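You operate a simulated robot arm through the tools that you are given. There is no shell and no other tool. Be economical: measure what you need, move in short steps, check, and stop when the job is done.

You run a simulated robot arm. Do the job below in one go: nothing can be reset, and whatever is moved stays where it is left.

JOB
Buff the pale bloom off the toe of the black sole on the cloth wheel at speed 2.
Fine: open the dust lever before you buff; put the sole back, switch off and shut the lever after. Where these are worked on the way, their far stop is far enough and under half their travel is too little: dust lever.

It is judged by the outcome, as a careful person would: the job done as asked, and still so three seconds after it is handed in. It fails if anything else is knocked over, pushed out of place, dropped, spilled or broken. Flat cloth is picked up by pressing the open fingertips on it (5 to 10 N) and closing them slowly along it; thin cloth reads only 2 to 8 mm in the jaws.

ROBOT AND FRAMES
A 7-joint arm with a two-finger parallel gripper on a trunk, on a base that drives. Base frame: it is fixed to the floor where the robot stands at the start and does not move with it; the origin is under the middle of the robot, x ahead of it, y to its left, z up. Readings come in m, rad, newtons and seconds.
With the tool pointing down near the work surface it reaches from about 0.28 to 0.7 m from the robot's upright axis, wherever it stands. Its first joint turns from -2.897 to 2.897 rad. Places, roughly: buffer dial [0.5, 0, 0.9]; buffer switch [0.5, 0.2, 0.9]; buffing machine [0.7, 0.1, 1]; cloth wheel [0.7, -0.1, 1]; dust lever [0.8, 0, 1.2]; left guard [0.6, 0.3, 1.1]; right guard [0.6, -0.1, 1.1]. Payload 1.57 kg.
The tool frame sits at the grasp point between the pads (the TCP): z along the fingers, y along the line on which they close. The tips reach 0.03 m beyond it. The gripper opens to 0.08 m. The fingers are 0.017 m wide and 0.012 m thick; the gripper's body (0.04 by 0.082 m) begins 0.08 m behind the TCP.
Orientation is that of the tool frame in the base frame, as a unit quaternion [x, y, z, w]. With the fingers straight down and closing along the base's y, the tool's x points along the base's -x, its y along +y and its z along -z.

CONTROLS
- The arm moves only by the tool jog_arm. Its argument "increments" is text: rows parted by semicolons, each of 7 numbers parted by spaces: the shift along the tool's x, y, z in units of 30 mm (1.0 is 30 mm), then the turn, a rotation vector about the tool's x, y, z in units of 5 degrees (1.0 is 5 degrees), then the opening, from 0 (shut) to 1 (fully open). In form: x y z wx wy wz fingers; .... A call has 1 to 8 rows; each row shifts and turns the commanded pose from where the row before left it, along the tool's axes as they then stand. A call with a number of a shift or a turn outside -1 to 1 is refused whole. A row lasts 0.2 s, in which the tool goes at most 0.05 m and 0.15 rad; a call with a longer step from one row to the next is refused whole, and so is a gripper value outside its range. A pose out of reach is approached as far as the arm can. The call stops where the force on the tool passes 40 N (or 10 N more than at its start, if that is more) or the arm is blocked; 0.2 s more then pass. Each finger travels about 0.072 m/s and halts on what it meets, pressing with about 43 N; the grip force reading is that of the motor and also rises with nothing between the fingers. The clock runs only during rows and for 0.2 s after the last one: add rows that do not move to give the fingers time. The reply holds the time, the measured pose of the TCP, the force on the tool along the base axes, the opening and the grip force, in the units named above and with some noise, with the torque about the TCP (base axes, N m) and any sound that the robot's microphone picked up.
- Cameras (640 x 400 px; columns grow to the right, rows downward): "scene" is now at [-0.0013, 0.1038, 1.6253]; the picture's right is [-0.42, -0.91, 0.00], its down [-0.51, 0.23, -0.83] and it looks along [0.75, -0.35, -0.56] (base axes); focal length 275 px, centre (320, 200). "wrist" rides on the gripper at [0.072, -0.007, -0.122] in the tool frame; the picture's right is [0.09, 1.00, 0.00], its down [-0.84, 0.08, -0.54] and it looks along [-0.54, 0.05, 0.84] (tool axes); focal length 238 px, centre (320, 200). There is no depth. A picture from a camera that has moved, and an enlarged one, comes with that camera's place and axes in the base frame and with its lens.
- grab_frame(camera): a new picture of that camera. It takes no simulated time.
- move_column(by): slides the trunk up (or, below 0, down) by that many m; the arm and the scene camera ride with it, the base frame stays. It gives what a move gives, with no picture.
- steer(legs): drives the robot by 1 to 6 legs, each [ahead, left, turn to the left] in m, m and rad, along the robot's own axes; the way and the turn of a leg run together, so that a leg with both is an arc; at most 1.5 m and 3.142 rad a leg. The arm and the cameras ride along, it lands a little off, and it stops where it bumps. It gives what a move gives.
- aim_head(pan, tilt): turns the head with the scene camera to pan (to the left, within 1.501 rad either way) and tilt (down, from -0.506 to 1.204), counted from straight ahead of the robot. It gives what a move gives.
- close_up(camera, box): a new picture of the part [left, top, right, bottom] of that camera's present view, enlarged. It takes no simulated time.
- hand_in(): hands the job in; it is judged then, once.

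Go step by step. Nothing tells you exact positions but the pictures and the camera data: compare them with the known pose of the tool, close in by small moves and look again before you grip or let go. The budget is 120 turns and 82 pictures, counting those below and the enlarged ones. Unless the task says otherwise, let go and move clear before handing in, and close with one line.

The tools are called after "Request:" as a command line: name --argument value ..., lists and objects as JSON in quotes. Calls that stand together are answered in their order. jog_arm: Moves the arm, as the interface text tells. Its arguments: {"type":"object","properties":{"increments":{"type":"string"}},"required":["increments"]} The other tools are called the same way: move_column (by) slides the trunk up or down; steer (legs) drives the base; aim_head (pan, tilt) turns the head that bears the scene camera; grab_frame (camera) takes a picture; close_up (camera, box) takes an enlarged picture of a part of a camera's view; hand_in () hands the job in.

At the start:

```text
time_s: 0.0
tcp_pos: [0.3014, -0.1435, 1.3525]
ee_rot: [0.001, 1.0, 0.0, 0.0]
contact_force: [1.1, -0.2, 0.2]
torque: [-0.03, 0.01, 0.0]
width: 0.0799
grasp_force: 0.1
trunk travel left (down, up): [-0.425, 0.055]
robot x, y, heading: [0.0018, -0.0009, -0.003]
head pan, tilt: [-0.426, 0.801]
```

scene: 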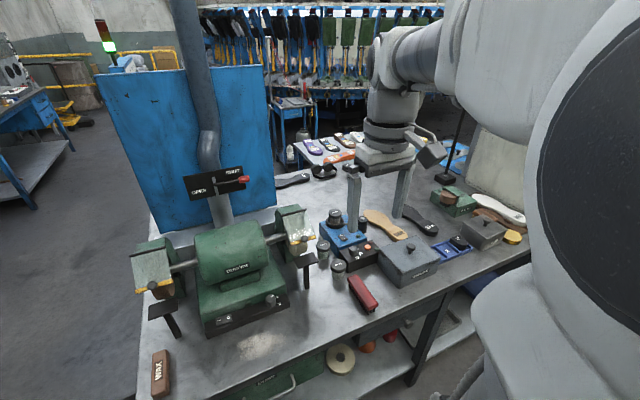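
wrist: 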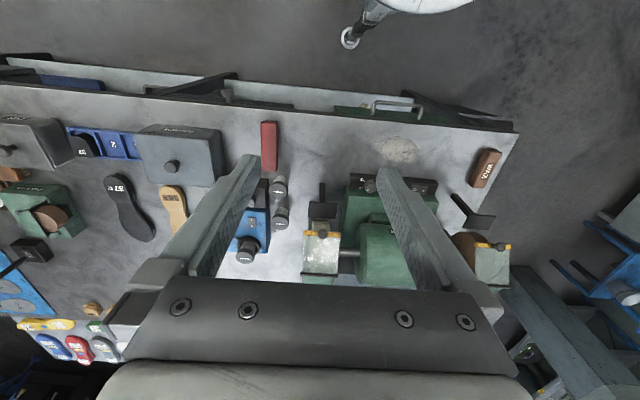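

I see the buffing machine, the dust lever on the duct, and a black sole on the bench to its right. I'll look closer at each before I move.

Request:
close_up --camera "scene" --box '[120, 150, 330, 350]'

Request:
close_up --camera "scene" --box '[310, 150, 530, 300]'

Request:
close_up --camera "wrist" --box '[0, 80, 300, 370]'

Request:
close_up --camera "scene" --box '[180, 280, 300, 345]'

```text
2.00 times, centred on (225, 250) of scene
camera zoom: at [-0.0013, 0.1038, 1.6253], right [-0.42, -0.91, 0.0], down [-0.51, 0.23, -0.83], along [0.75, -0.35, -0.56], focal length 549 px, centre (510, 100)
```

zoom: 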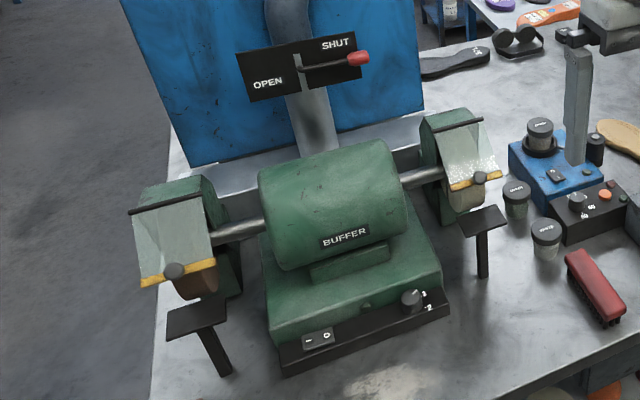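

```text
2.67 times, centred on (420, 225) of scene
camera zoom: at [-0.0013, 0.1038, 1.6253], right [-0.42, -0.91, 0.0], down [-0.51, 0.23, -0.83], along [0.75, -0.35, -0.56], focal length 732 px, centre (53, 133)
```

zoom: 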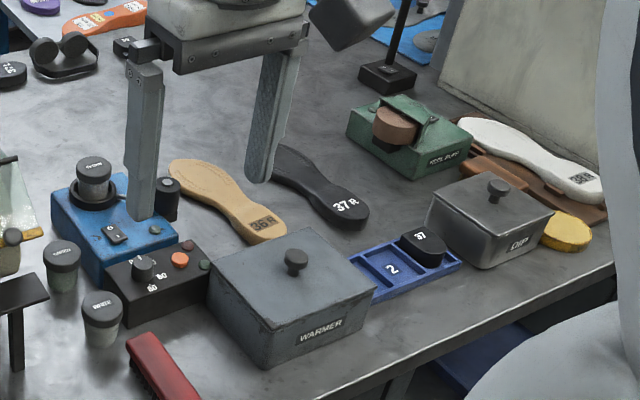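

```text
1.38 times, centred on (150, 225) of wrist
camera zoom: at [0.2292, -0.1488, 1.474], right [-0.09, 1.0, 0.0], down [0.84, 0.08, 0.54], along [0.54, 0.05, -0.84], focal length 329 px, centre (554, 166)
```

zoom: 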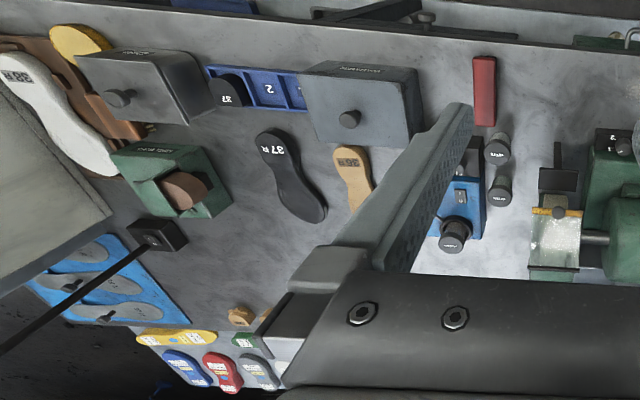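

```text
5.33 times, centred on (240, 312) of scene
camera zoom: at [-0.0013, 0.1038, 1.6253], right [-0.42, -0.91, 0.0], down [-0.51, 0.23, -0.83], along [0.75, -0.35, -0.56], focal length 1465 px, centre (747, -400)
```

zoom: 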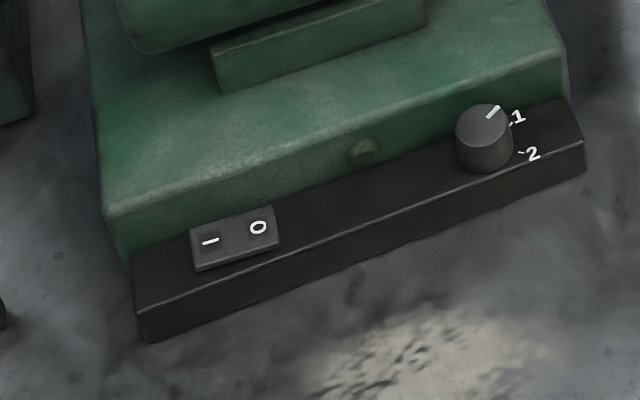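

I see the switch (I/O), a dial set at 1, and the soles. I'll find the one with pale bloom by looking at the candidates more closely.

Request:
close_up --camera "scene" --box '[270, 160, 350, 210]'

Request:
close_up --camera "scene" --box '[390, 195, 454, 240]'

Request:
close_up --camera "wrist" --box '[80, 160, 180, 250]'

Request:
close_up --camera "scene" --box '[240, 190, 340, 300]'

```text
8.00 times, centred on (310, 185) of scene
camera zoom: at [-0.0013, 0.1038, 1.6253], right [-0.42, -0.91, 0.0], down [-0.51, 0.23, -0.83], along [0.75, -0.35, -0.56], focal length 2197 px, centre (400, 320)
```

zoom: 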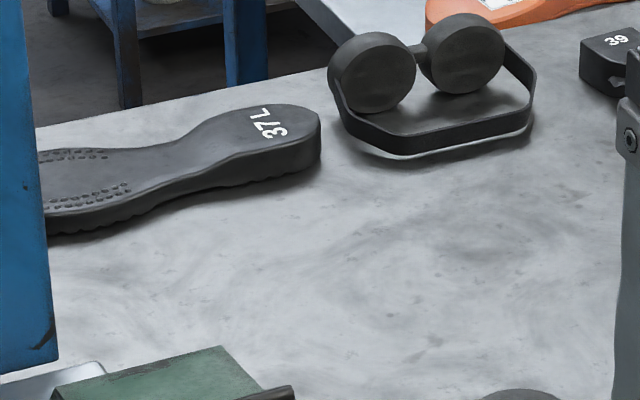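

```text
8.89 times, centred on (422, 218) of scene
camera zoom: at [-0.0013, 0.1038, 1.6253], right [-0.42, -0.91, 0.0], down [-0.51, 0.23, -0.83], along [0.75, -0.35, -0.56], focal length 2441 px, centre (-587, 44)
```

zoom: 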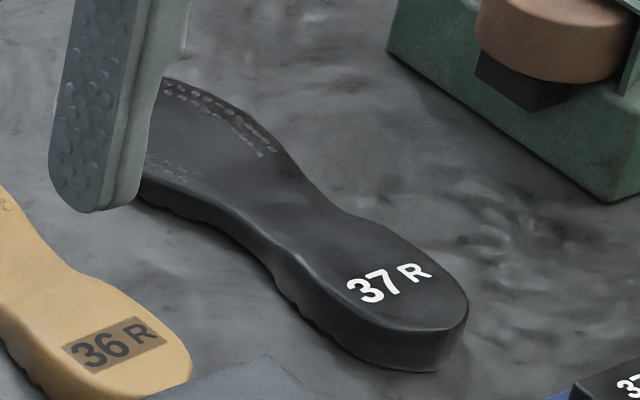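

```text
4.44 times, centred on (130, 205) of wrist
camera zoom: at [0.2292, -0.1488, 1.474], right [-0.09, 1.0, 0.0], down [0.84, 0.08, 0.54], along [0.54, 0.05, -0.84], focal length 1059 px, centre (1164, 178)
```

zoom: 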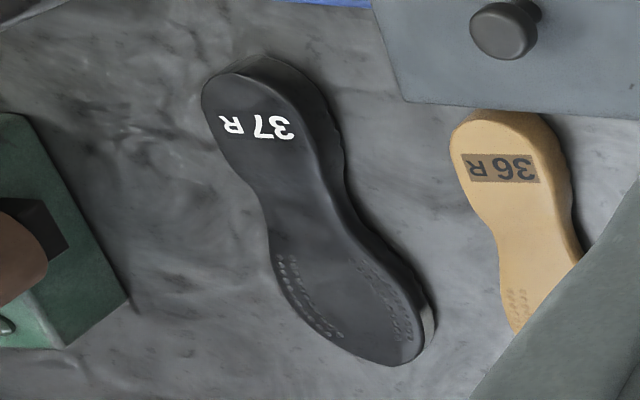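

```text
3.64 times, centred on (290, 245) of scene
camera zoom: at [-0.0013, 0.1038, 1.6253], right [-0.42, -0.91, 0.0], down [-0.51, 0.23, -0.83], along [0.75, -0.35, -0.56], focal length 999 px, centre (429, 36)
```

zoom: 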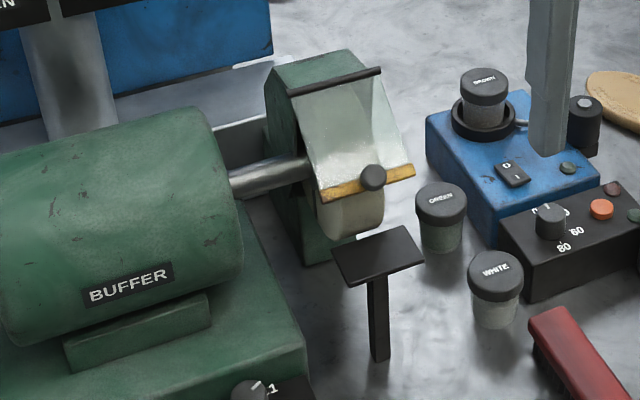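

The 37R sole lies with its toe away from me, at about (0.64..0.89, -0.75, 0.80). There is also a 37L behind the blue board whose toe I can't see yet. I'll look closely at the lever, the wheel and both toes.

Request:
close_up --camera "scene" --box '[175, 155, 265, 215]'

Request:
close_up --camera "wrist" --box '[150, 210, 190, 250]'

Request:
close_up --camera "wrist" --box '[290, 160, 520, 300]'

```text
6.67 times, centred on (220, 185) of scene
camera zoom: at [-0.0013, 0.1038, 1.6253], right [-0.42, -0.91, 0.0], down [-0.51, 0.23, -0.83], along [0.75, -0.35, -0.56], focal length 1831 px, centre (987, 300)
```

zoom: 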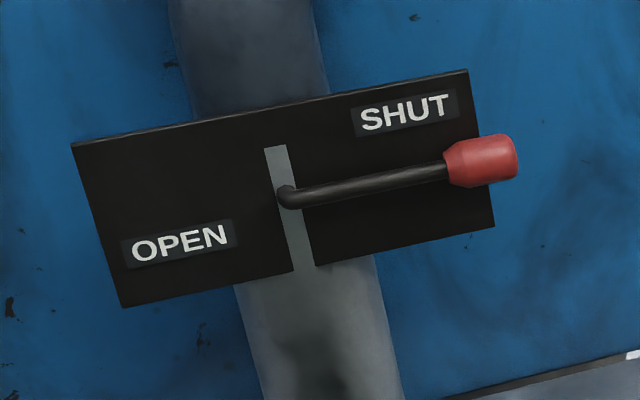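

```text
10.00 times, centred on (170, 230) of wrist
camera zoom: at [0.2292, -0.1488, 1.474], right [-0.09, 1.0, 0.0], down [0.84, 0.08, 0.54], along [0.54, 0.05, -0.84], focal length 2384 px, centre (1820, -100)
```

zoom: 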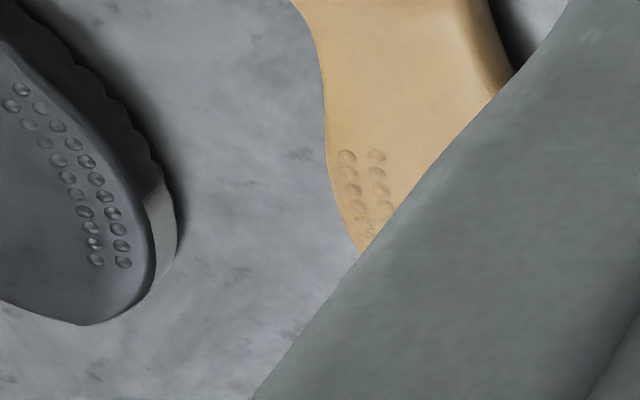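

```text
2.78 times, centred on (405, 230) of wrist
camera zoom: at [0.2292, -0.1488, 1.474], right [-0.09, 1.0, 0.0], down [0.84, 0.08, 0.54], along [0.54, 0.05, -0.84], focal length 663 px, centre (84, 116)
```

zoom: 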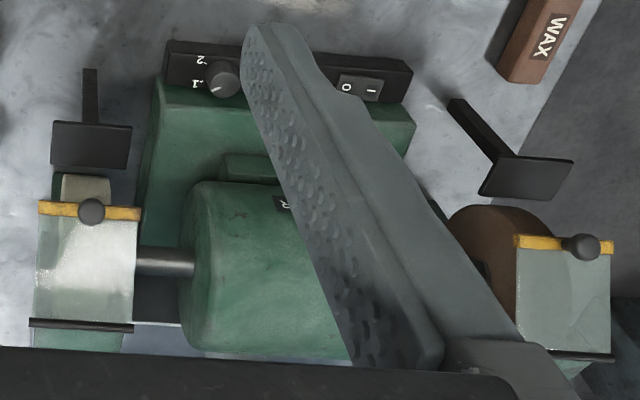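

37R has the pale patch on the left side of its toe edge, so that is the sole. Next I check how close the base can get to the bench.

Request:
aim_head --pan 0.0 --tilt 1.1

Request:
grab_frame --camera "scene"

```text
time_s: 0.9
tcp_pos: [0.3019, -0.1426, 1.3499]
ee_rot: [0.0, 1.0, 0.001, -0.004]
contact_force: [-0.5, -0.3, -0.1]
torque: [-0.01, 0.0, 0.0]
width: 0.08
grasp_force: 0.1
trunk travel left (down, up): [-0.425, 0.055]
robot x, y, heading: [-0.0004, 0.0001, -0.004]
head pan, tilt: [0.0, 1.1]
```

```text
68 pictures are left
camera scene: at [-0.0025, 0.105, 1.6209], right [-0.41, -0.91, 0.0], down [-0.54, 0.25, -0.8], along [0.73, -0.33, -0.6], focal length 275 px, centre (320, 200)
```

scene: 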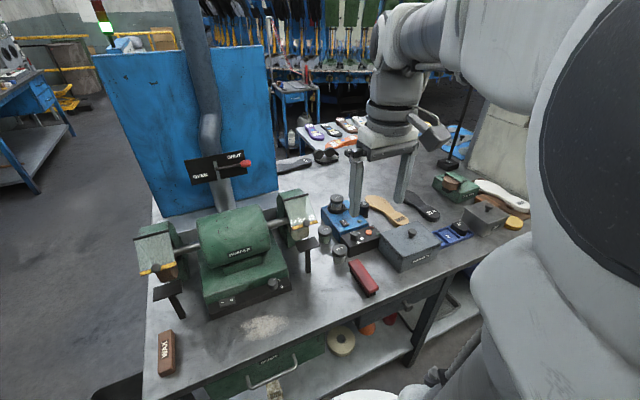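

The head had not settled in that frame, so I'll take it again.

Request:
grab_frame --camera "scene"

```text
67 pictures are left
camera scene: at [-0.0025, 0.105, 1.6209], right [-0.41, -0.91, 0.0], down [-0.54, 0.25, -0.8], along [0.73, -0.33, -0.6], focal length 275 px, centre (320, 200)
```

scene: 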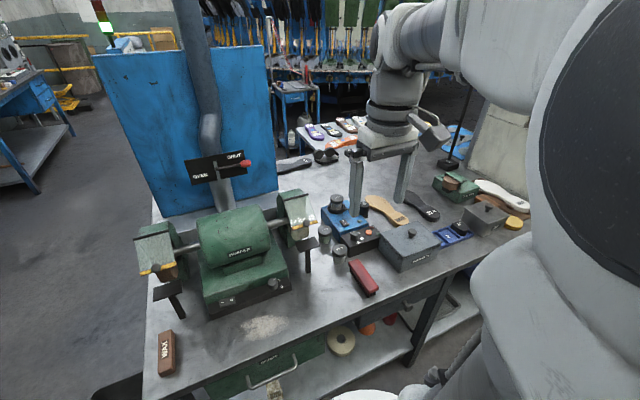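

Request:
jog_arm --increments "0 0 0 0 0 0 0;0 0 0 0 0 0 0;0 0 0 0 0 0 0"

Request:
grab_frame --camera "scene"

```text
time_s: 1.7
tcp_pos: [0.302, -0.1427, 1.3494]
ee_rot: [0.0, 1.0, 0.001, -0.004]
contact_force: [-0.4, 0.4, 0.4]
torque: [0.01, -0.02, -0.01]
width: 0.0
grasp_force: 18.8
trunk travel left (down, up): [-0.425, 0.055]
robot x, y, heading: [-0.0012, 0.0004, 0.004]
head pan, tilt: [0.0, 1.1]
```

```text
66 pictures are left
camera scene: at [-0.0024, 0.1052, 1.6207], right [-0.41, -0.91, 0.0], down [-0.55, 0.25, -0.8], along [0.73, -0.33, -0.6], focal length 275 px, centre (320, 200)
```

scene: 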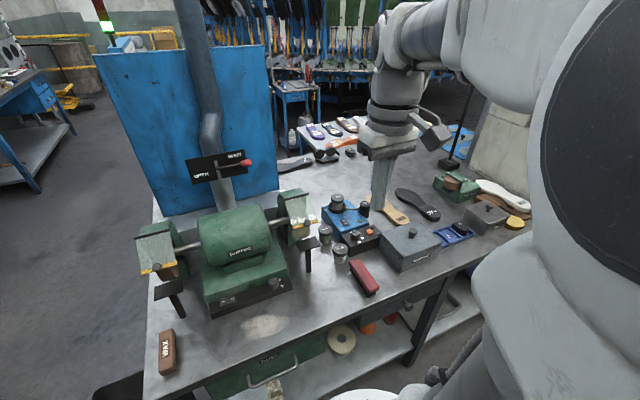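

Request:
aim_head --pan 0.1 --tilt 0.9

Request:
jog_arm --increments "0 0 0 0 -1 0 0;0 0 0 0 -1 0 0;0 0 0 0 -1 0 0;0 0 0 0 -1 0 0;0 0 0 0 -1 0 0;0 0 0 0 -1 0 0;0 0 0 0 -1 0 0;0 0 0 0 -1 0 0"

Request:
grab_frame --camera "scene"

```text
time_s: 2.4
tcp_pos: [0.3024, -0.1432, 1.3496]
ee_rot: [0.0, 1.0, 0.001, -0.004]
contact_force: [0.0, -1.3, 0.7]
torque: [0.01, -0.01, 0.01]
width: 0.0001
grasp_force: 21.0
trunk travel left (down, up): [-0.425, 0.055]
robot x, y, heading: [0.0021, -0.0028, -0.0]
head pan, tilt: [0.099, 0.901]
```

```text
time_s: 3.3
tcp_pos: [0.3157, -0.1474, 1.2999]
ee_rot: [0.004, 0.998, 0.018, 0.068]
contact_force: [-0.2, 0.0, 0.4]
torque: [-0.01, 0.02, -0.02]
width: 0.0
grasp_force: 21.5
trunk travel left (down, up): [-0.425, 0.055]
robot x, y, heading: [0.0021, -0.0005, -0.004]
head pan, tilt: [0.099, 0.901]
stopped in row 4: the arm was blocked; the commanded pose is now the measured one
```

```text
65 pictures are left
camera scene: at [-0.001, 0.1037, 1.6246], right [-0.42, -0.91, 0.0], down [-0.51, 0.24, -0.83], along [0.75, -0.35, -0.56], focal length 275 px, centre (320, 200)
```

scene: 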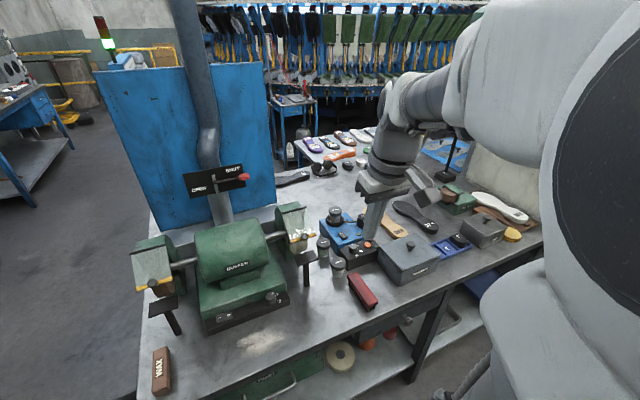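

The arm balked at tilting this close in. I'll extend it forward over the free space above the bench, then tilt.

Request:
jog_arm --increments "-1 0 -0.7 0 0 0 0;-1 0 -0.7 0 0 0 0;-1 0.3 -0.3 0 0 0 0;-1 0.3 0 0 -0.5 0 0;-1 0.3 0 0 -0.5 0 0;-1 0.3 0 0 -0.5 0 0;-1 0.3 0 0 -0.5 0 0"

```text
time_s: 4.9
tcp_pos: [0.513, -0.1051, 1.3934]
ee_rot: [0.005, 0.987, 0.016, 0.159]
contact_force: [0.3, -0.3, 0.1]
torque: [0.0, 0.03, -0.02]
width: 0.0
grasp_force: 21.5
trunk travel left (down, up): [-0.425, 0.055]
robot x, y, heading: [-0.001, 0.001, -0.002]
head pan, tilt: [0.099, 0.901]
```

Request:
jog_arm --increments "0 0 0 0 -1 0 0;0 0 0 0 -1 0 0;0 0 0 0 -1 0 0;0 0 0 0 -1 0 0;0 0 0 0 -1 0 0;0 0 0 0 -1 0 0;0 0 0 0 -1 0 0;0 0 0 0 -1 0 0"

Request:
grab_frame --camera "wrist"

```text
time_s: 6.7
tcp_pos: [0.5128, -0.1051, 1.392]
ee_rot: [0.01, 0.873, 0.014, 0.487]
contact_force: [-0.9, -0.4, -0.5]
torque: [0.03, 0.0, 0.0]
width: 0.0002
grasp_force: 21.2
trunk travel left (down, up): [-0.425, 0.055]
robot x, y, heading: [-0.0016, 0.0011, -0.001]
head pan, tilt: [0.099, 0.901]
```

```text
64 pictures are left
camera wrist: at [0.3715, -0.1104, 1.3952], right [-0.04, 1.0, -0.04], down [-0.02, 0.04, 1.0], along [1.0, 0.04, 0.02], focal length 238 px, centre (320, 200)
```

wrist: 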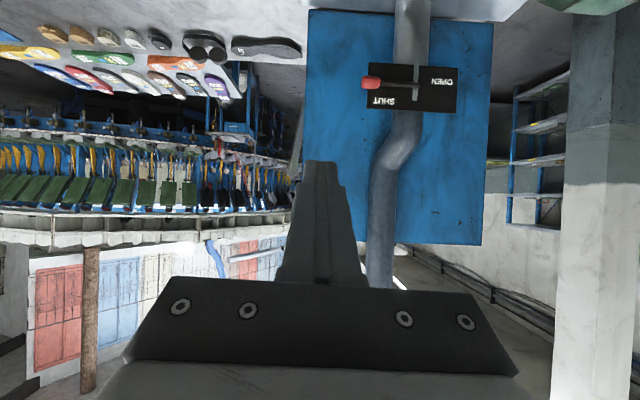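

Request:
close_up --camera "wrist" --box '[340, 50, 480, 130]'

```text
4.57 times, centred on (410, 90) of wrist
camera zoom: at [0.3715, -0.1104, 1.3952], right [-0.04, 1.0, -0.04], down [-0.02, 0.04, 1.0], along [1.0, 0.04, 0.02], focal length 1090 px, centre (-91, 703)
```

zoom: 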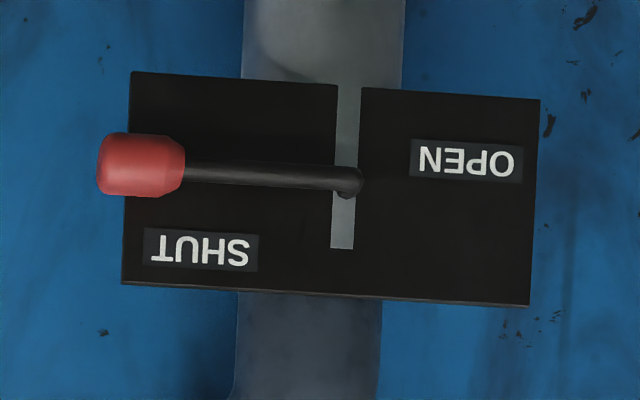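

The lever arm points right (SHUT). It looks free to move down or swing, so I'll bring closed fingertips above the red knob and press down.

Request:
jog_arm --increments "-0.1 0.34 1 0 0 0 0;-0.1 0.34 1 0 0 0 0;-0.1 0.34 1 0 0 0 0;-0.1 0.34 1 0 0 0 0;-0.1 0.34 1 0 0 0 0;-0.1 0.34 1 0 0 0 0;-0.1 0.34 1 0 0 0 0;-0.1 0.34 1 0 0 0 0"

Request:
grab_frame --camera "scene"

Request:
grab_frame --camera "wrist"

```text
time_s: 8.5
tcp_pos: [0.7316, -0.0201, 1.2885]
ee_rot: [0.01, 0.874, 0.014, 0.486]
contact_force: [-0.1, 0.0, 0.0]
torque: [0.02, -0.01, 0.01]
width: 0.0
grasp_force: 21.3
trunk travel left (down, up): [-0.425, 0.055]
robot x, y, heading: [-0.0023, -0.0059, 0.001]
head pan, tilt: [0.099, 0.901]
```

```text
62 pictures are left
camera scene: at [-0.0062, 0.1487, 1.5997], right [0.1, -1.0, 0.0], down [-0.78, -0.08, -0.62], along [0.62, 0.06, -0.78], focal length 275 px, centre (320, 200)
```

scene: 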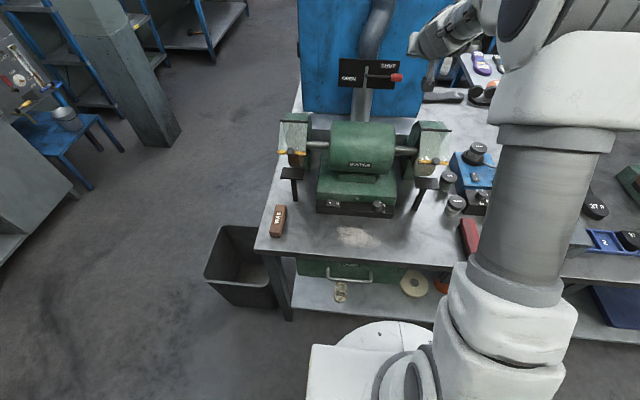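

```text
61 pictures are left
camera wrist: at [0.5894, -0.0259, 1.2918], right [-0.04, 1.0, -0.04], down [-0.02, 0.04, 1.0], along [1.0, 0.05, 0.02], focal length 238 px, centre (320, 200)
```

wrist: 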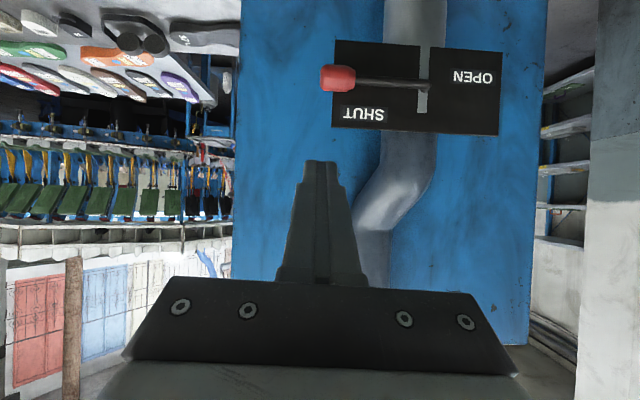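

The head view has now settled and shows the lever clearly. I put the knob at about (0.855, 0, 1.16), so I'll move the tip above it.

Request:
jog_arm --increments "-0.2 0.15 1 0 0 0 0;-0.1 0.15 1 0 0 0 0;0 0.15 1 0 0 0 0;0 0.15 1 0 0 0 0;0 0 0 0 0 0 0"

Request:
close_up --camera "scene" --box '[320, 40, 460, 130]'

Request:
grab_frame --camera "wrist"

```text
time_s: 9.7
tcp_pos: [0.837, -0.0015, 1.2335]
ee_rot: [0.011, 0.874, 0.013, 0.486]
contact_force: [-1.0, 0.0, -0.2]
torque: [0.02, 0.0, -0.01]
width: 0.0
grasp_force: 21.5
trunk travel left (down, up): [-0.425, 0.055]
robot x, y, heading: [-0.0012, -0.0018, 0.001]
head pan, tilt: [0.099, 0.901]
```

```text
4.44 times, centred on (390, 85) of scene
camera zoom: at [-0.0065, 0.1486, 1.5997], right [0.1, -1.0, 0.0], down [-0.78, -0.08, -0.62], along [0.62, 0.06, -0.78], focal length 1221 px, centre (9, 711)
```

zoom: 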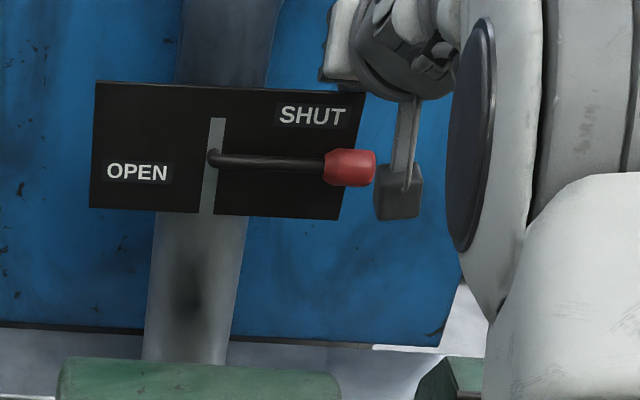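

```text
59 pictures are left
camera wrist: at [0.695, -0.0067, 1.2367], right [-0.05, 1.0, -0.04], down [-0.02, 0.04, 1.0], along [1.0, 0.05, 0.02], focal length 238 px, centre (320, 200)
```

wrist: 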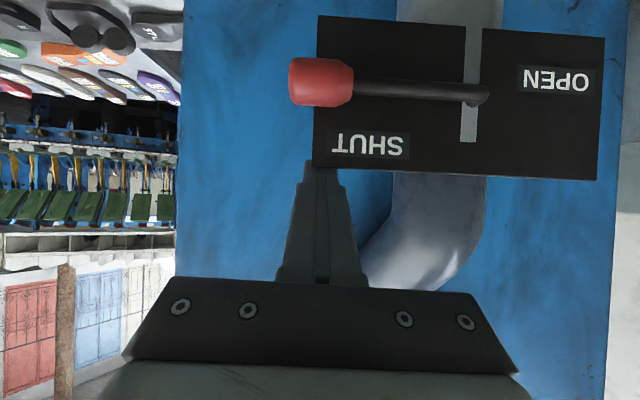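

The fingertip is aligned above the knob. I'll press straight down in small rows and watch the force.

Request:
jog_arm --increments "0.42 0 0.26 0 0 0 0;0.42 0 0.26 0 0 0 0;0.42 0 0.26 0 0 0 0;0 0 0 0 0 0 0"

Request:
grab_frame --camera "wrist"

```text
time_s: 10.3
tcp_pos: [0.8411, -0.0018, 1.2297]
ee_rot: [0.011, 0.865, 0.011, 0.502]
contact_force: [10.3, 0.8, 3.9]
torque: [-0.01, -0.07, 0.02]
width: 0.0001
grasp_force: 20.8
trunk travel left (down, up): [-0.425, 0.055]
robot x, y, heading: [0.0028, 0.0004, 0.002]
head pan, tilt: [0.099, 0.901]
stopped in row 2: the force on the tool passed its limit at 46 N (the readings are from after the stop); the commanded pose is now the measured one
```

```text
58 pictures are left
camera wrist: at [0.7006, -0.0058, 1.2266], right [-0.04, 1.0, -0.05], down [-0.06, 0.05, 1.0], along [1.0, 0.04, 0.06], focal length 238 px, centre (320, 200)
```

wrist: 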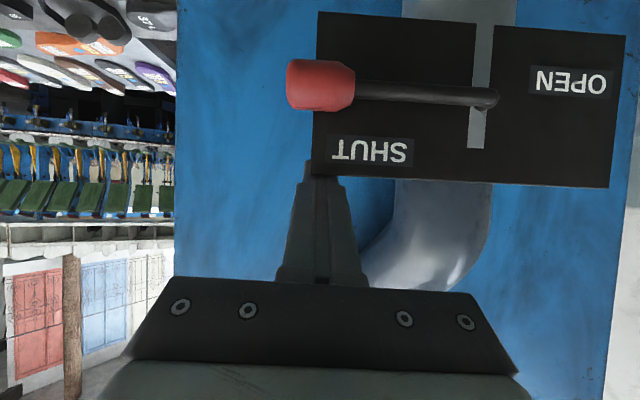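

The force came on sooner than I expected, so I'll look at what is touching.

Request:
close_up --camera "scene" --box '[320, 20, 520, 160]'

Request:
close_up --camera "wrist" --box '[270, 40, 370, 200]'

```text
2.86 times, centred on (420, 90) of scene
camera zoom: at [-0.0055, 0.1488, 1.5994], right [0.1, -1.0, 0.0], down [-0.78, -0.08, -0.62], along [0.62, 0.06, -0.78], focal length 785 px, centre (34, 514)
```

zoom: 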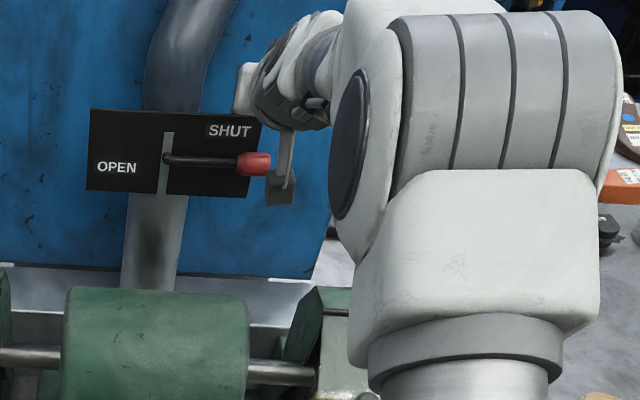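

```text
2.50 times, centred on (320, 120) of wrist
camera zoom: at [0.7006, -0.0058, 1.2266], right [-0.04, 1.0, -0.05], down [-0.06, 0.05, 1.0], along [1.0, 0.04, 0.06], focal length 596 px, centre (320, 400)
```

zoom: 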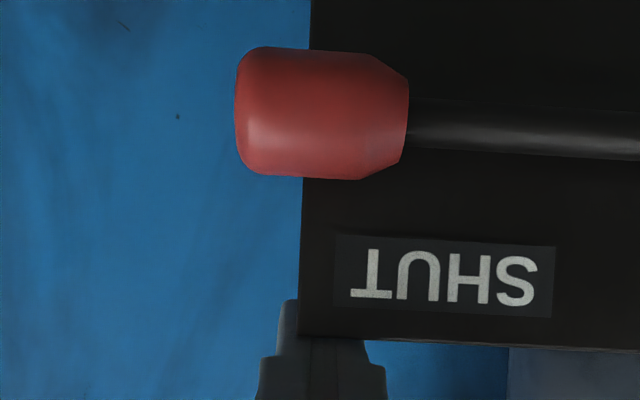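

The fingertip went just behind the top edge of the plate, so the knob is nearer than I took it: about (0.80, 0, 1.185). I'll rise, back off and come down on the knob.

Request:
jog_arm --increments "-0.5 0 -0.3 0 0 0 0;-0.5 0 -0.3 0 0 0 0;0.42 0 -0.72 0 0 0 0;0.42 0 -0.72 0 0 0 0;0 0 0 0 0 0 0"

Request:
grab_frame --camera "wrist"

Request:
close_up --camera "scene" --box '[320, 20, 520, 160]'

```text
time_s: 11.5
tcp_pos: [0.7897, -0.0008, 1.2633]
ee_rot: [0.01, 0.866, 0.014, 0.5]
contact_force: [0.5, 0.3, -0.1]
torque: [0.0, -0.01, -0.01]
width: 0.0002
grasp_force: 21.6
trunk travel left (down, up): [-0.425, 0.055]
robot x, y, heading: [-0.0046, 0.0055, 0.003]
head pan, tilt: [0.099, 0.901]
```

```text
55 pictures are left
camera wrist: at [0.6478, -0.0072, 1.2612], right [-0.04, 1.0, -0.05], down [-0.05, 0.04, 1.0], along [1.0, 0.04, 0.05], focal length 238 px, centre (320, 200)
```

wrist: 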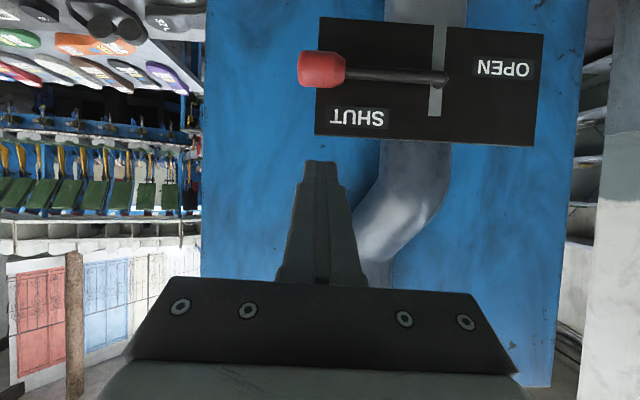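

```text
2.86 times, centred on (420, 90) of scene
camera zoom: at [-0.0066, 0.1486, 1.5997], right [0.1, -1.0, 0.0], down [-0.78, -0.08, -0.62], along [0.62, 0.06, -0.78], focal length 785 px, centre (34, 514)
```

zoom: 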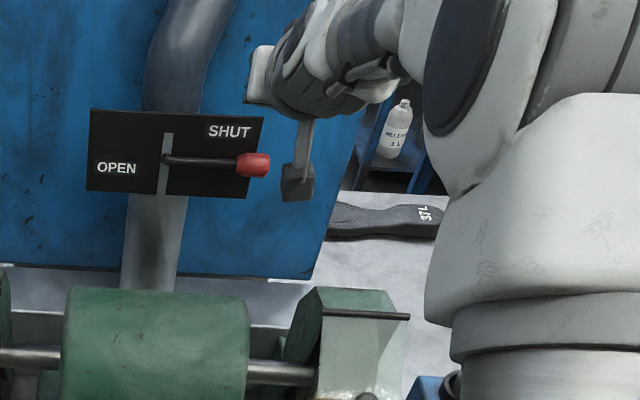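

Triangulating again puts the knob at (0.805, 0, 1.184). The finger is above it, so I press down.

Request:
jog_arm --increments "0.5 0 0.29 0 0 0 0;0.5 0 0.29 0 0 0 0;0.45 0 0.25 0 0 0 0;0.45 0 0.25 0 0 0 0;0.45 0 0.25 0 0 0 0;0 0 0 0 0 0 0"

Request:
grab_frame --camera "wrist"

```text
time_s: 12.9
tcp_pos: [0.7858, 0.0019, 1.1868]
ee_rot: [0.011, 0.863, 0.012, 0.504]
contact_force: [-18.8, 0.0, 19.3]
torque: [0.02, -0.46, 0.01]
width: 0.0
grasp_force: 21.3
trunk travel left (down, up): [-0.425, 0.055]
robot x, y, heading: [0.004, -0.0014, -0.001]
head pan, tilt: [0.099, 0.901]
```

```text
53 pictures are left
camera wrist: at [0.6444, -0.0038, 1.1839], right [-0.04, 1.0, -0.05], down [-0.06, 0.04, 1.0], along [1.0, 0.04, 0.06], focal length 238 px, centre (320, 200)
```

wrist: 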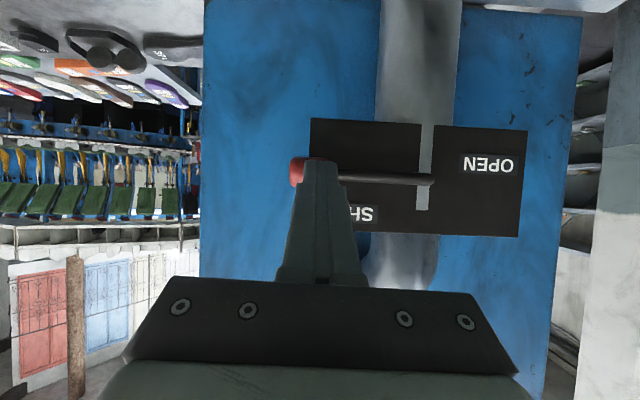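

Only the tip's corner is catching the knob, which pushes it back at 27 N. The plate face is near x=0.847. I'll lift, go about 20 mm further over the knob and press again.

Request:
jog_arm --increments "-0.6 0 -0.33 0 0 0 0;-0.6 0 -0.33 0 0 0 0;-0.33 0 0.57 0 0 0 0;0.58 0 0.33 0 0 0 0;0.45 0 0.25 0 0 0 0;0.3 0 0.17 0 0 0 0;0.3 0 0.17 0 0 0 0;0 0 0 0 0 0 0"

Request:
grab_frame --camera "wrist"

```text
time_s: 14.1
tcp_pos: [0.8064, 0.0002, 1.2075]
ee_rot: [0.011, 0.859, 0.013, 0.511]
contact_force: [-36.2, -0.6, 14.4]
torque: [0.07, 0.03, 0.09]
width: 0.0
grasp_force: 21.9
trunk travel left (down, up): [-0.425, 0.055]
robot x, y, heading: [-0.0035, -0.0006, -0.002]
head pan, tilt: [0.099, 0.901]
stopped in row 5: the force on the tool passed its limit at 45 N (the readings are from after the stop); the commanded pose is now the measured one
```

```text
52 pictures are left
camera wrist: at [0.665, -0.0051, 1.2021], right [-0.04, 1.0, -0.05], down [-0.08, 0.05, 1.0], along [1.0, 0.04, 0.08], focal length 238 px, centre (320, 200)
```

wrist: 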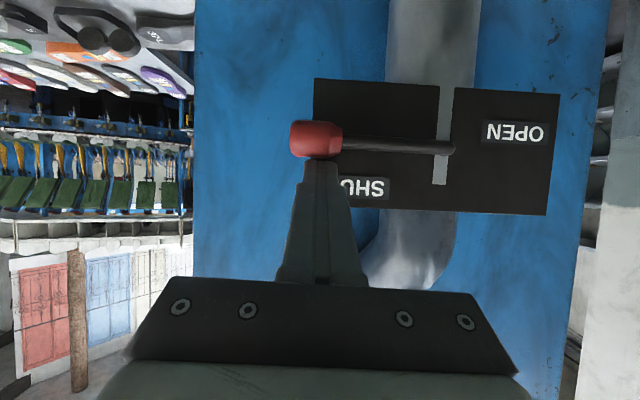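

The tip has now reached the plate. I'll back off 10 mm and press down on the knob from there.

Request:
jog_arm --increments "0.17 0 -0.29 0 0 0 0;0.3 0 0.17 0 0 0 0;0.3 0 0.17 0 0 0 0;0.3 0 0.17 0 0 0 0;0.3 0 0.17 0 0 0 0;0 0 0 0 0 0 0"

Request:
grab_frame --camera "wrist"

```text
time_s: 14.9
tcp_pos: [0.8064, -0.0003, 1.208]
ee_rot: [0.011, 0.847, 0.01, 0.531]
contact_force: [-15.3, 0.0, 12.5]
torque: [-0.04, -0.35, 0.03]
width: 0.0001
grasp_force: 20.8
trunk travel left (down, up): [-0.425, 0.055]
robot x, y, heading: [-0.0016, -0.0019, 0.0]
head pan, tilt: [0.099, 0.901]
stopped in row 4: the force on the tool passed its limit at 52 N (the readings are from after the stop); the commanded pose is now the measured one
```

```text
51 pictures are left
camera wrist: at [0.6651, -0.0048, 1.1953], right [-0.03, 1.0, -0.05], down [-0.12, 0.05, 0.99], along [0.99, 0.04, 0.12], focal length 238 px, centre (320, 200)
```

wrist: 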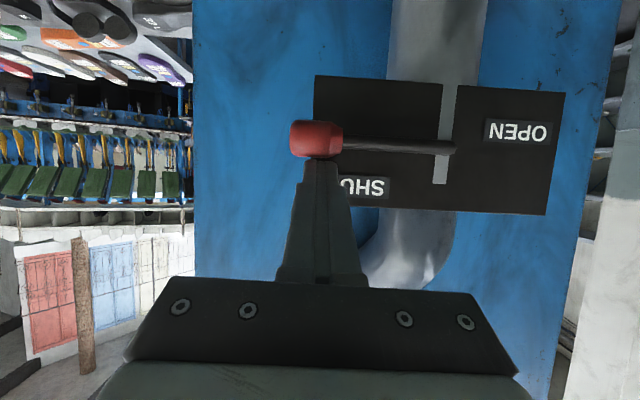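

Pressing down with about 50 N doesn't move it, so the travel is not downward. I'll back off and turn the hand 90° so I can take the knob between the fingers from above and below and feel which way it goes.

Request:
jog_arm --increments "-0.3 0 -1 0 0 0 0;0 0 -1 0 0 -1 0.4;0 0 -1 0 0 -1 0.6;0 0 0 0 0 -1 0.8;0 0 0 0 0 -1 0.8;0 0 0 0 0 -1 0.8;0 0 0 0 0 -1 0.8;0 0 0 0 0 -1 0.8"

Request:
jog_arm --increments "0 0 0 0 0 -1 0.8;0 0 0 0 0 -1 0.8;0 0 0 0 0 -1 0.8;0 0 0 0 0 -1 0.8;0 0 0 0 0 -1 0.8;0 0 0 0 0 -1 0.8;0 0 0 0 0 -1 0.8;0 0 0 0 0 -1 0.8"

Request:
jog_arm --increments "0 0 0 0 0 -1 0.8;0 0 0 0 0 -1 0.8;0 0 0 0 0 -1 0.8;0 0 0 0 0 0 0.8"

Request:
grab_frame --camera "wrist"

```text
time_s: 16.7
tcp_pos: [0.7323, -0.001, 1.249]
ee_rot: [-0.246, 0.813, -0.149, 0.506]
contact_force: [-0.2, 0.1, 0.5]
torque: [-0.01, -0.02, -0.01]
width: 0.0641
grasp_force: 0.0
trunk travel left (down, up): [-0.425, 0.055]
robot x, y, heading: [-0.002, 0.0004, -0.0]
head pan, tilt: [0.099, 0.901]
```

```text
time_s: 18.5
tcp_pos: [0.7318, -0.0008, 1.2503]
ee_rot: [-0.509, 0.68, -0.313, 0.425]
contact_force: [0.0, -0.3, 1.2]
torque: [-0.01, -0.03, 0.0]
width: 0.0638
grasp_force: 0.1
trunk travel left (down, up): [-0.425, 0.055]
robot x, y, heading: [-0.0017, -0.0007, -0.002]
head pan, tilt: [0.099, 0.901]
```

```text
time_s: 19.5
tcp_pos: [0.7319, -0.0005, 1.2499]
ee_rot: [-0.593, 0.608, -0.365, 0.38]
contact_force: [-0.9, -0.2, 0.0]
torque: [0.04, 0.02, 0.03]
width: 0.064
grasp_force: 0.0
trunk travel left (down, up): [-0.425, 0.055]
robot x, y, heading: [-0.0015, -0.0003, -0.002]
head pan, tilt: [0.099, 0.901]
```

```text
50 pictures are left
camera wrist: at [0.625, -0.0731, 1.3073], right [-0.44, -0.06, -0.89], down [-0.51, 0.84, 0.2], along [0.73, 0.55, -0.4], focal length 238 px, centre (320, 200)
```

wrist: 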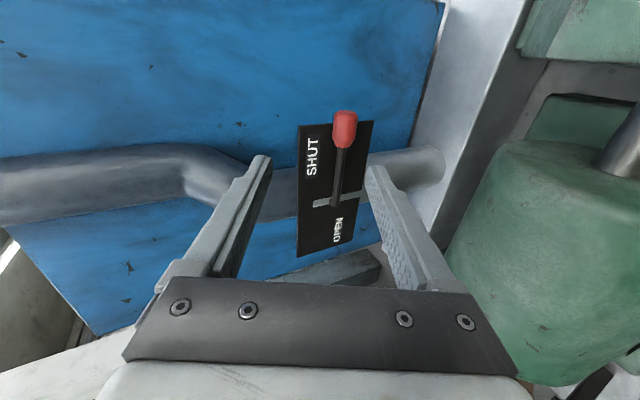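

The hand is turned and I can see the knob standing clear of the plate between the fingers. I'll align sideways, then advance around it.

Request:
jog_arm --increments "0 0.97 0 0 0 0 0.8;0 0 0.8 0 0 0 0.8;0 0 0.8 0 0 0 0.8;0 0 0.8 0 0 0 0.8;0 0 0 0 0 0 0.8"

Request:
grab_frame --camera "wrist"

```text
time_s: 20.7
tcp_pos: [0.7841, 0.0, 1.1915]
ee_rot: [-0.593, 0.609, -0.365, 0.379]
contact_force: [0.9, 0.7, -0.4]
torque: [0.02, -0.02, -0.02]
width: 0.064
grasp_force: 0.1
trunk travel left (down, up): [-0.425, 0.055]
robot x, y, heading: [0.0002, 0.001, -0.0]
head pan, tilt: [0.099, 0.901]
```

```text
49 pictures are left
camera wrist: at [0.6769, -0.0722, 1.249], right [-0.44, -0.06, -0.89], down [-0.51, 0.84, 0.2], along [0.73, 0.55, -0.4], focal length 238 px, centre (320, 200)
```

wrist: 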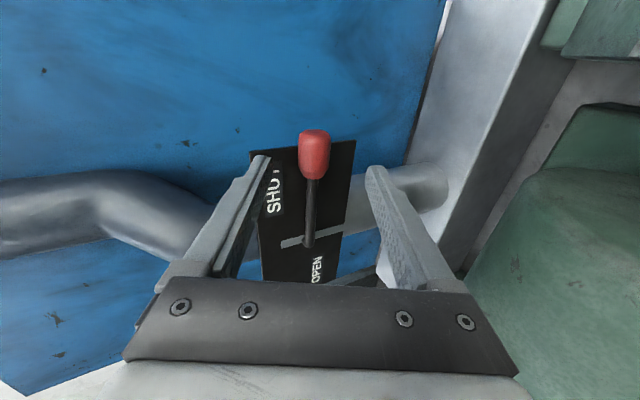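

Request:
jog_arm --increments "0.33 0 0 0 0 0 0.8;0 0 0.2 0 0 0 0.6;0 0 0 0 0 0 0.4;0 0 0 0 0 0 0.2;0 0 0 0 0 0 0;0 0 0 0 0 0 0"

Request:
grab_frame --camera "wrist"

```text
time_s: 22.1
tcp_pos: [0.7886, -0.0088, 1.1896]
ee_rot: [-0.593, 0.609, -0.365, 0.38]
contact_force: [-5.5, -1.9, 6.1]
torque: [0.06, -0.12, 0.01]
width: 0.0002
grasp_force: 20.7
trunk travel left (down, up): [-0.425, 0.055]
robot x, y, heading: [-0.0061, 0.0036, 0.002]
head pan, tilt: [0.099, 0.901]
```

```text
48 pictures are left
camera wrist: at [0.681, -0.0819, 1.2478], right [-0.44, -0.06, -0.9], down [-0.51, 0.84, 0.2], along [0.74, 0.55, -0.4], focal length 238 px, centre (320, 200)
```

wrist: 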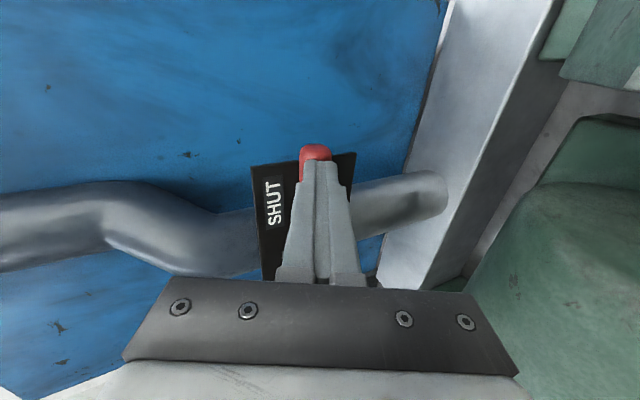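

The fingers closed just in front of the knob, so the knob is a bit deeper, at x≈0.83. That means my earlier pushes hit its front, not its top. I'll open, advance about 22 mm and close again.

Request:
jog_arm --increments "0 0 -0.5 0 0 0 0.4;0 0 0 0 0 0 0.7;0 0 0 0 0 0 0.7;0 0 0.6 0 0 0 0.7;0 0 0.65 0 0 0 0.7;0 0 0 0 0 0 0.7"

Request:
jog_arm --increments "0 0 0 0 0 0 0.5;0 0 0 0 0 0 0.3;0 0 0 0 0 0 0.2;0 0 0 0 0 0 0;0 0 0 0 0 0 0"

Request:
grab_frame --camera "wrist"

```text
time_s: 23.3
tcp_pos: [0.7955, -0.0096, 1.1896]
ee_rot: [-0.591, 0.608, -0.369, 0.382]
contact_force: [-47.4, 0.5, 14.5]
torque: [0.05, -1.48, 0.3]
width: 0.0486
grasp_force: 0.1
trunk travel left (down, up): [-0.425, 0.055]
robot x, y, heading: [-0.0052, 0.0011, 0.0]
head pan, tilt: [0.099, 0.901]
stopped in row 5: the force on the tool passed its limit at 57 N (the readings are from after the stop); the commanded pose is now the measured one
```

```text
time_s: 24.5
tcp_pos: [0.8001, -0.0098, 1.1871]
ee_rot: [-0.592, 0.606, -0.368, 0.382]
contact_force: [-5.8, -2.0, 22.7]
torque: [-0.31, -0.84, -0.02]
width: 0.023
grasp_force: 35.0
trunk travel left (down, up): [-0.425, 0.055]
robot x, y, heading: [-0.0033, -0.0001, -0.0]
head pan, tilt: [0.099, 0.901]
```

```text
47 pictures are left
camera wrist: at [0.6926, -0.0826, 1.2446], right [-0.44, -0.06, -0.9], down [-0.51, 0.84, 0.19], along [0.74, 0.55, -0.4], focal length 238 px, centre (320, 200)
```

wrist: 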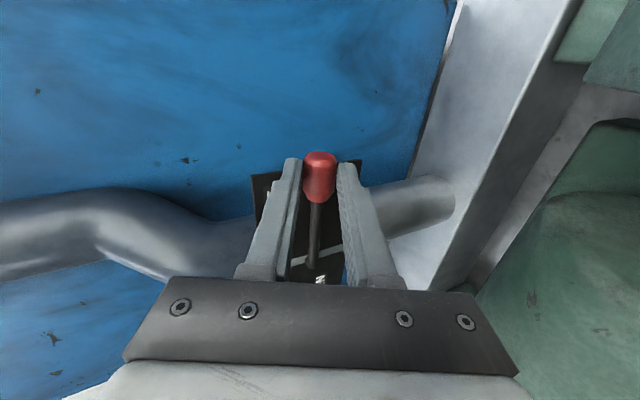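

The knob is gripped, with 23 mm between the pads. I'll try a small downward move and see whether it yields.

Request:
jog_arm --increments "0 0.3 0.1 0 0 0 0;0 0.3 0.15 0 0 0 0;0 0.3 0.15 0 0 0 0;0 0 0 0 0 0 0"

```text
time_s: 25.0
tcp_pos: [0.7994, -0.0102, 1.1863]
ee_rot: [-0.588, 0.603, -0.373, 0.39]
contact_force: [-23.2, 0.5, 11.9]
torque: [-0.72, -0.09, -0.16]
width: 0.0231
grasp_force: 35.1
trunk travel left (down, up): [-0.425, 0.055]
robot x, y, heading: [-0.0011, -0.0002, 0.0]
head pan, tilt: [0.099, 0.901]
stopped in row 2: the force on the tool passed its limit at 43 N (the readings are from after the stop); the commanded pose is now the measured one
```

Down is locked. Now I'll try pulling toward me.

Request:
jog_arm --increments "0 0.13 -0.28 0 0 0 0;0 0.13 -0.28 0 0 0 0;0 0 0 0 0 0 0"

```text
time_s: 25.8
tcp_pos: [0.7839, -0.0108, 1.1803]
ee_rot: [-0.589, 0.605, -0.37, 0.386]
contact_force: [-2.6, 0.8, 0.6]
torque: [0.0, 0.03, 0.07]
width: 0.0
grasp_force: 21.0
trunk travel left (down, up): [-0.425, 0.055]
robot x, y, heading: [-0.001, -0.0019, -0.004]
head pan, tilt: [0.099, 0.901]
```

It slipped off without showing any swing. Next I'll bring the closed fingers under the knob and push up.

Request:
jog_arm --increments "0 0.44 -0.9 0 0 0 0;0 0.63 0.31 0 0 0 0;0 0.63 0.31 0 0 0 0;0 -0.33 0.68 0 0 0 0;0 -0.33 0.68 0 0 0 0;0 0 0 0 0 0 0"

Request:
grab_frame --camera "wrist"

```text
time_s: 27.2
tcp_pos: [0.8012, -0.0086, 1.1402]
ee_rot: [-0.588, 0.605, -0.371, 0.387]
contact_force: [0.6, -0.3, 0.1]
torque: [0.02, 0.02, 0.02]
width: 0.0
grasp_force: 21.6
trunk travel left (down, up): [-0.425, 0.055]
robot x, y, heading: [0.0001, -0.0027, -0.002]
head pan, tilt: [0.099, 0.901]
```

```text
46 pictures are left
camera wrist: at [0.6931, -0.0816, 1.1958], right [-0.42, -0.06, -0.9], down [-0.52, 0.83, 0.19], along [0.74, 0.55, -0.39], focal length 238 px, centre (320, 200)
```

wrist: 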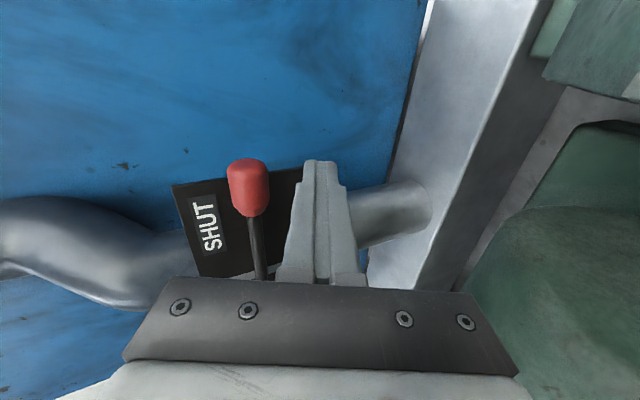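

The fingertips are below the knob. Pushing up.

Request:
jog_arm --increments "0 -0.3 -0.15 0 0 0 0;0 -0.3 -0.15 0 0 0 0;0 -0.3 -0.15 0 0 0 0;0 -0.3 -0.15 0 0 0 0;0 -0.3 -0.15 0 0 0 0;0 0 0 0 0 0 0"

Request:
grab_frame --camera "wrist"

```text
time_s: 28.6
tcp_pos: [0.7993, -0.0106, 1.1901]
ee_rot: [-0.589, 0.605, -0.37, 0.388]
contact_force: [0.2, 0.1, -0.1]
torque: [-0.02, 0.0, 0.01]
width: 0.0001
grasp_force: 21.9
trunk travel left (down, up): [-0.425, 0.055]
robot x, y, heading: [-0.0031, -0.0027, 0.002]
head pan, tilt: [0.099, 0.901]
```

```text
45 pictures are left
camera wrist: at [0.6913, -0.0829, 1.2461], right [-0.42, -0.06, -0.9], down [-0.52, 0.83, 0.19], along [0.74, 0.55, -0.38], focal length 238 px, centre (320, 200)
```

wrist: 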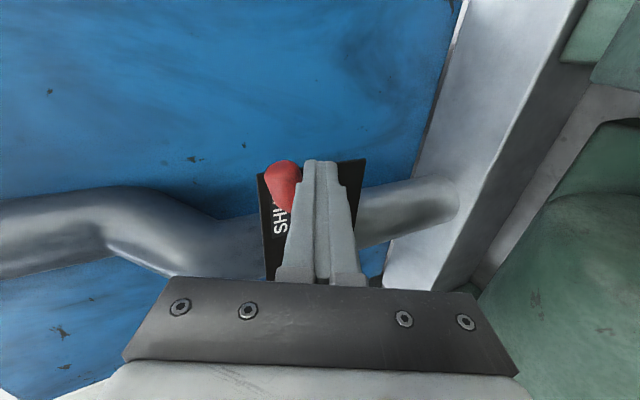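

It swings up. The lever pivots over the top, so I'll follow the arc from right to left.

Request:
jog_arm --increments "-0.38 -0.97 -0.48 0 0 0 0;-0.54 -0.85 -0.42 0 0 0 0;-0.85 -0.63 -0.31 0 0 0 0;-1 -0.35 -0.17 0 0 0 0;-1 0 0 0 0 0 0;0 0 0 0 0 0 0"

Request:
close_up --camera "scene" --box '[300, 20, 480, 140]'

```text
time_s: 29.9
tcp_pos: [0.7983, 0.0699, 1.2872]
ee_rot: [-0.581, 0.616, -0.38, 0.372]
contact_force: [-2.4, -10.1, 1.5]
torque: [-0.11, 0.02, -0.26]
width: 0.0
grasp_force: 20.5
trunk travel left (down, up): [-0.425, 0.055]
robot x, y, heading: [0.0015, -0.0019, -0.002]
head pan, tilt: [0.099, 0.901]
stopped in row 6: the force on the tool passed its limit at 45 N (the readings are from after the stop); the commanded pose is now the measured one
```

```text
3.33 times, centred on (390, 80) of scene
camera zoom: at [-0.0072, 0.1475, 1.5998], right [0.09, -1.0, 0.0], down [-0.78, -0.07, -0.62], along [0.62, 0.06, -0.78], focal length 915 px, centre (87, 600)
```

zoom: 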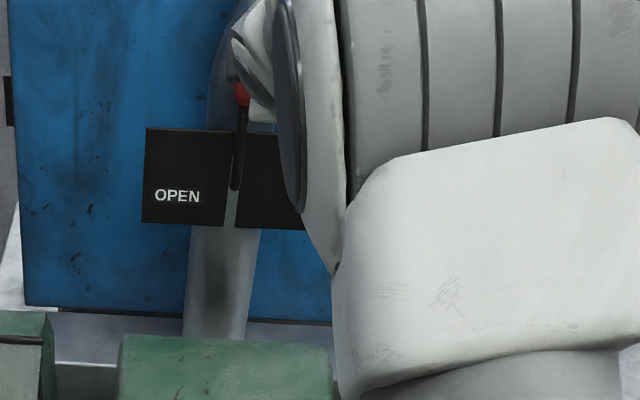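

The lever is upright. I'll push gently left to learn whether this is the stop.

Request:
jog_arm --increments "-0.25 0 0 0 0 0 0;-0.25 0 0 0 0 0 0;-0.25 0 0 0 0 0 0;-0.25 0 0 0 0 0 0;0 0 0 0 0 0 0"

Request:
grab_frame --camera "wrist"

```text
time_s: 30.6
tcp_pos: [0.7988, 0.0708, 1.2858]
ee_rot: [-0.576, 0.622, -0.387, 0.363]
contact_force: [-1.9, -7.7, 2.4]
torque: [-0.1, 0.07, -0.22]
width: 0.0
grasp_force: 21.0
trunk travel left (down, up): [-0.425, 0.055]
robot x, y, heading: [-0.0034, -0.0007, -0.006]
head pan, tilt: [0.099, 0.901]
stopped in row 3: the force on the tool passed its limit at 42 N (the readings are from after the stop); the commanded pose is now the measured one
```

```text
43 pictures are left
camera wrist: at [0.688, 0.0063, 1.345], right [-0.44, -0.05, -0.9], down [-0.46, 0.87, 0.17], along [0.77, 0.49, -0.41], focal length 238 px, centre (320, 200)
```

wrist: 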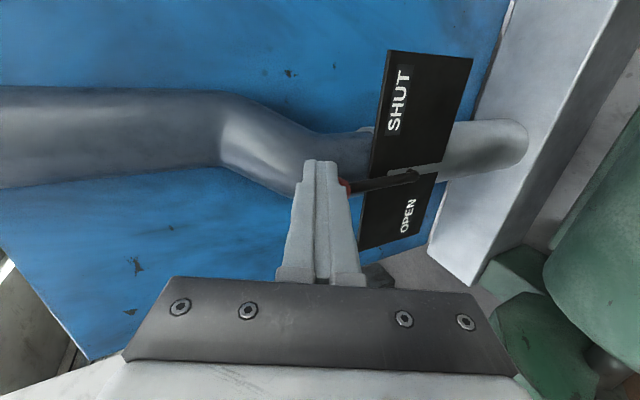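

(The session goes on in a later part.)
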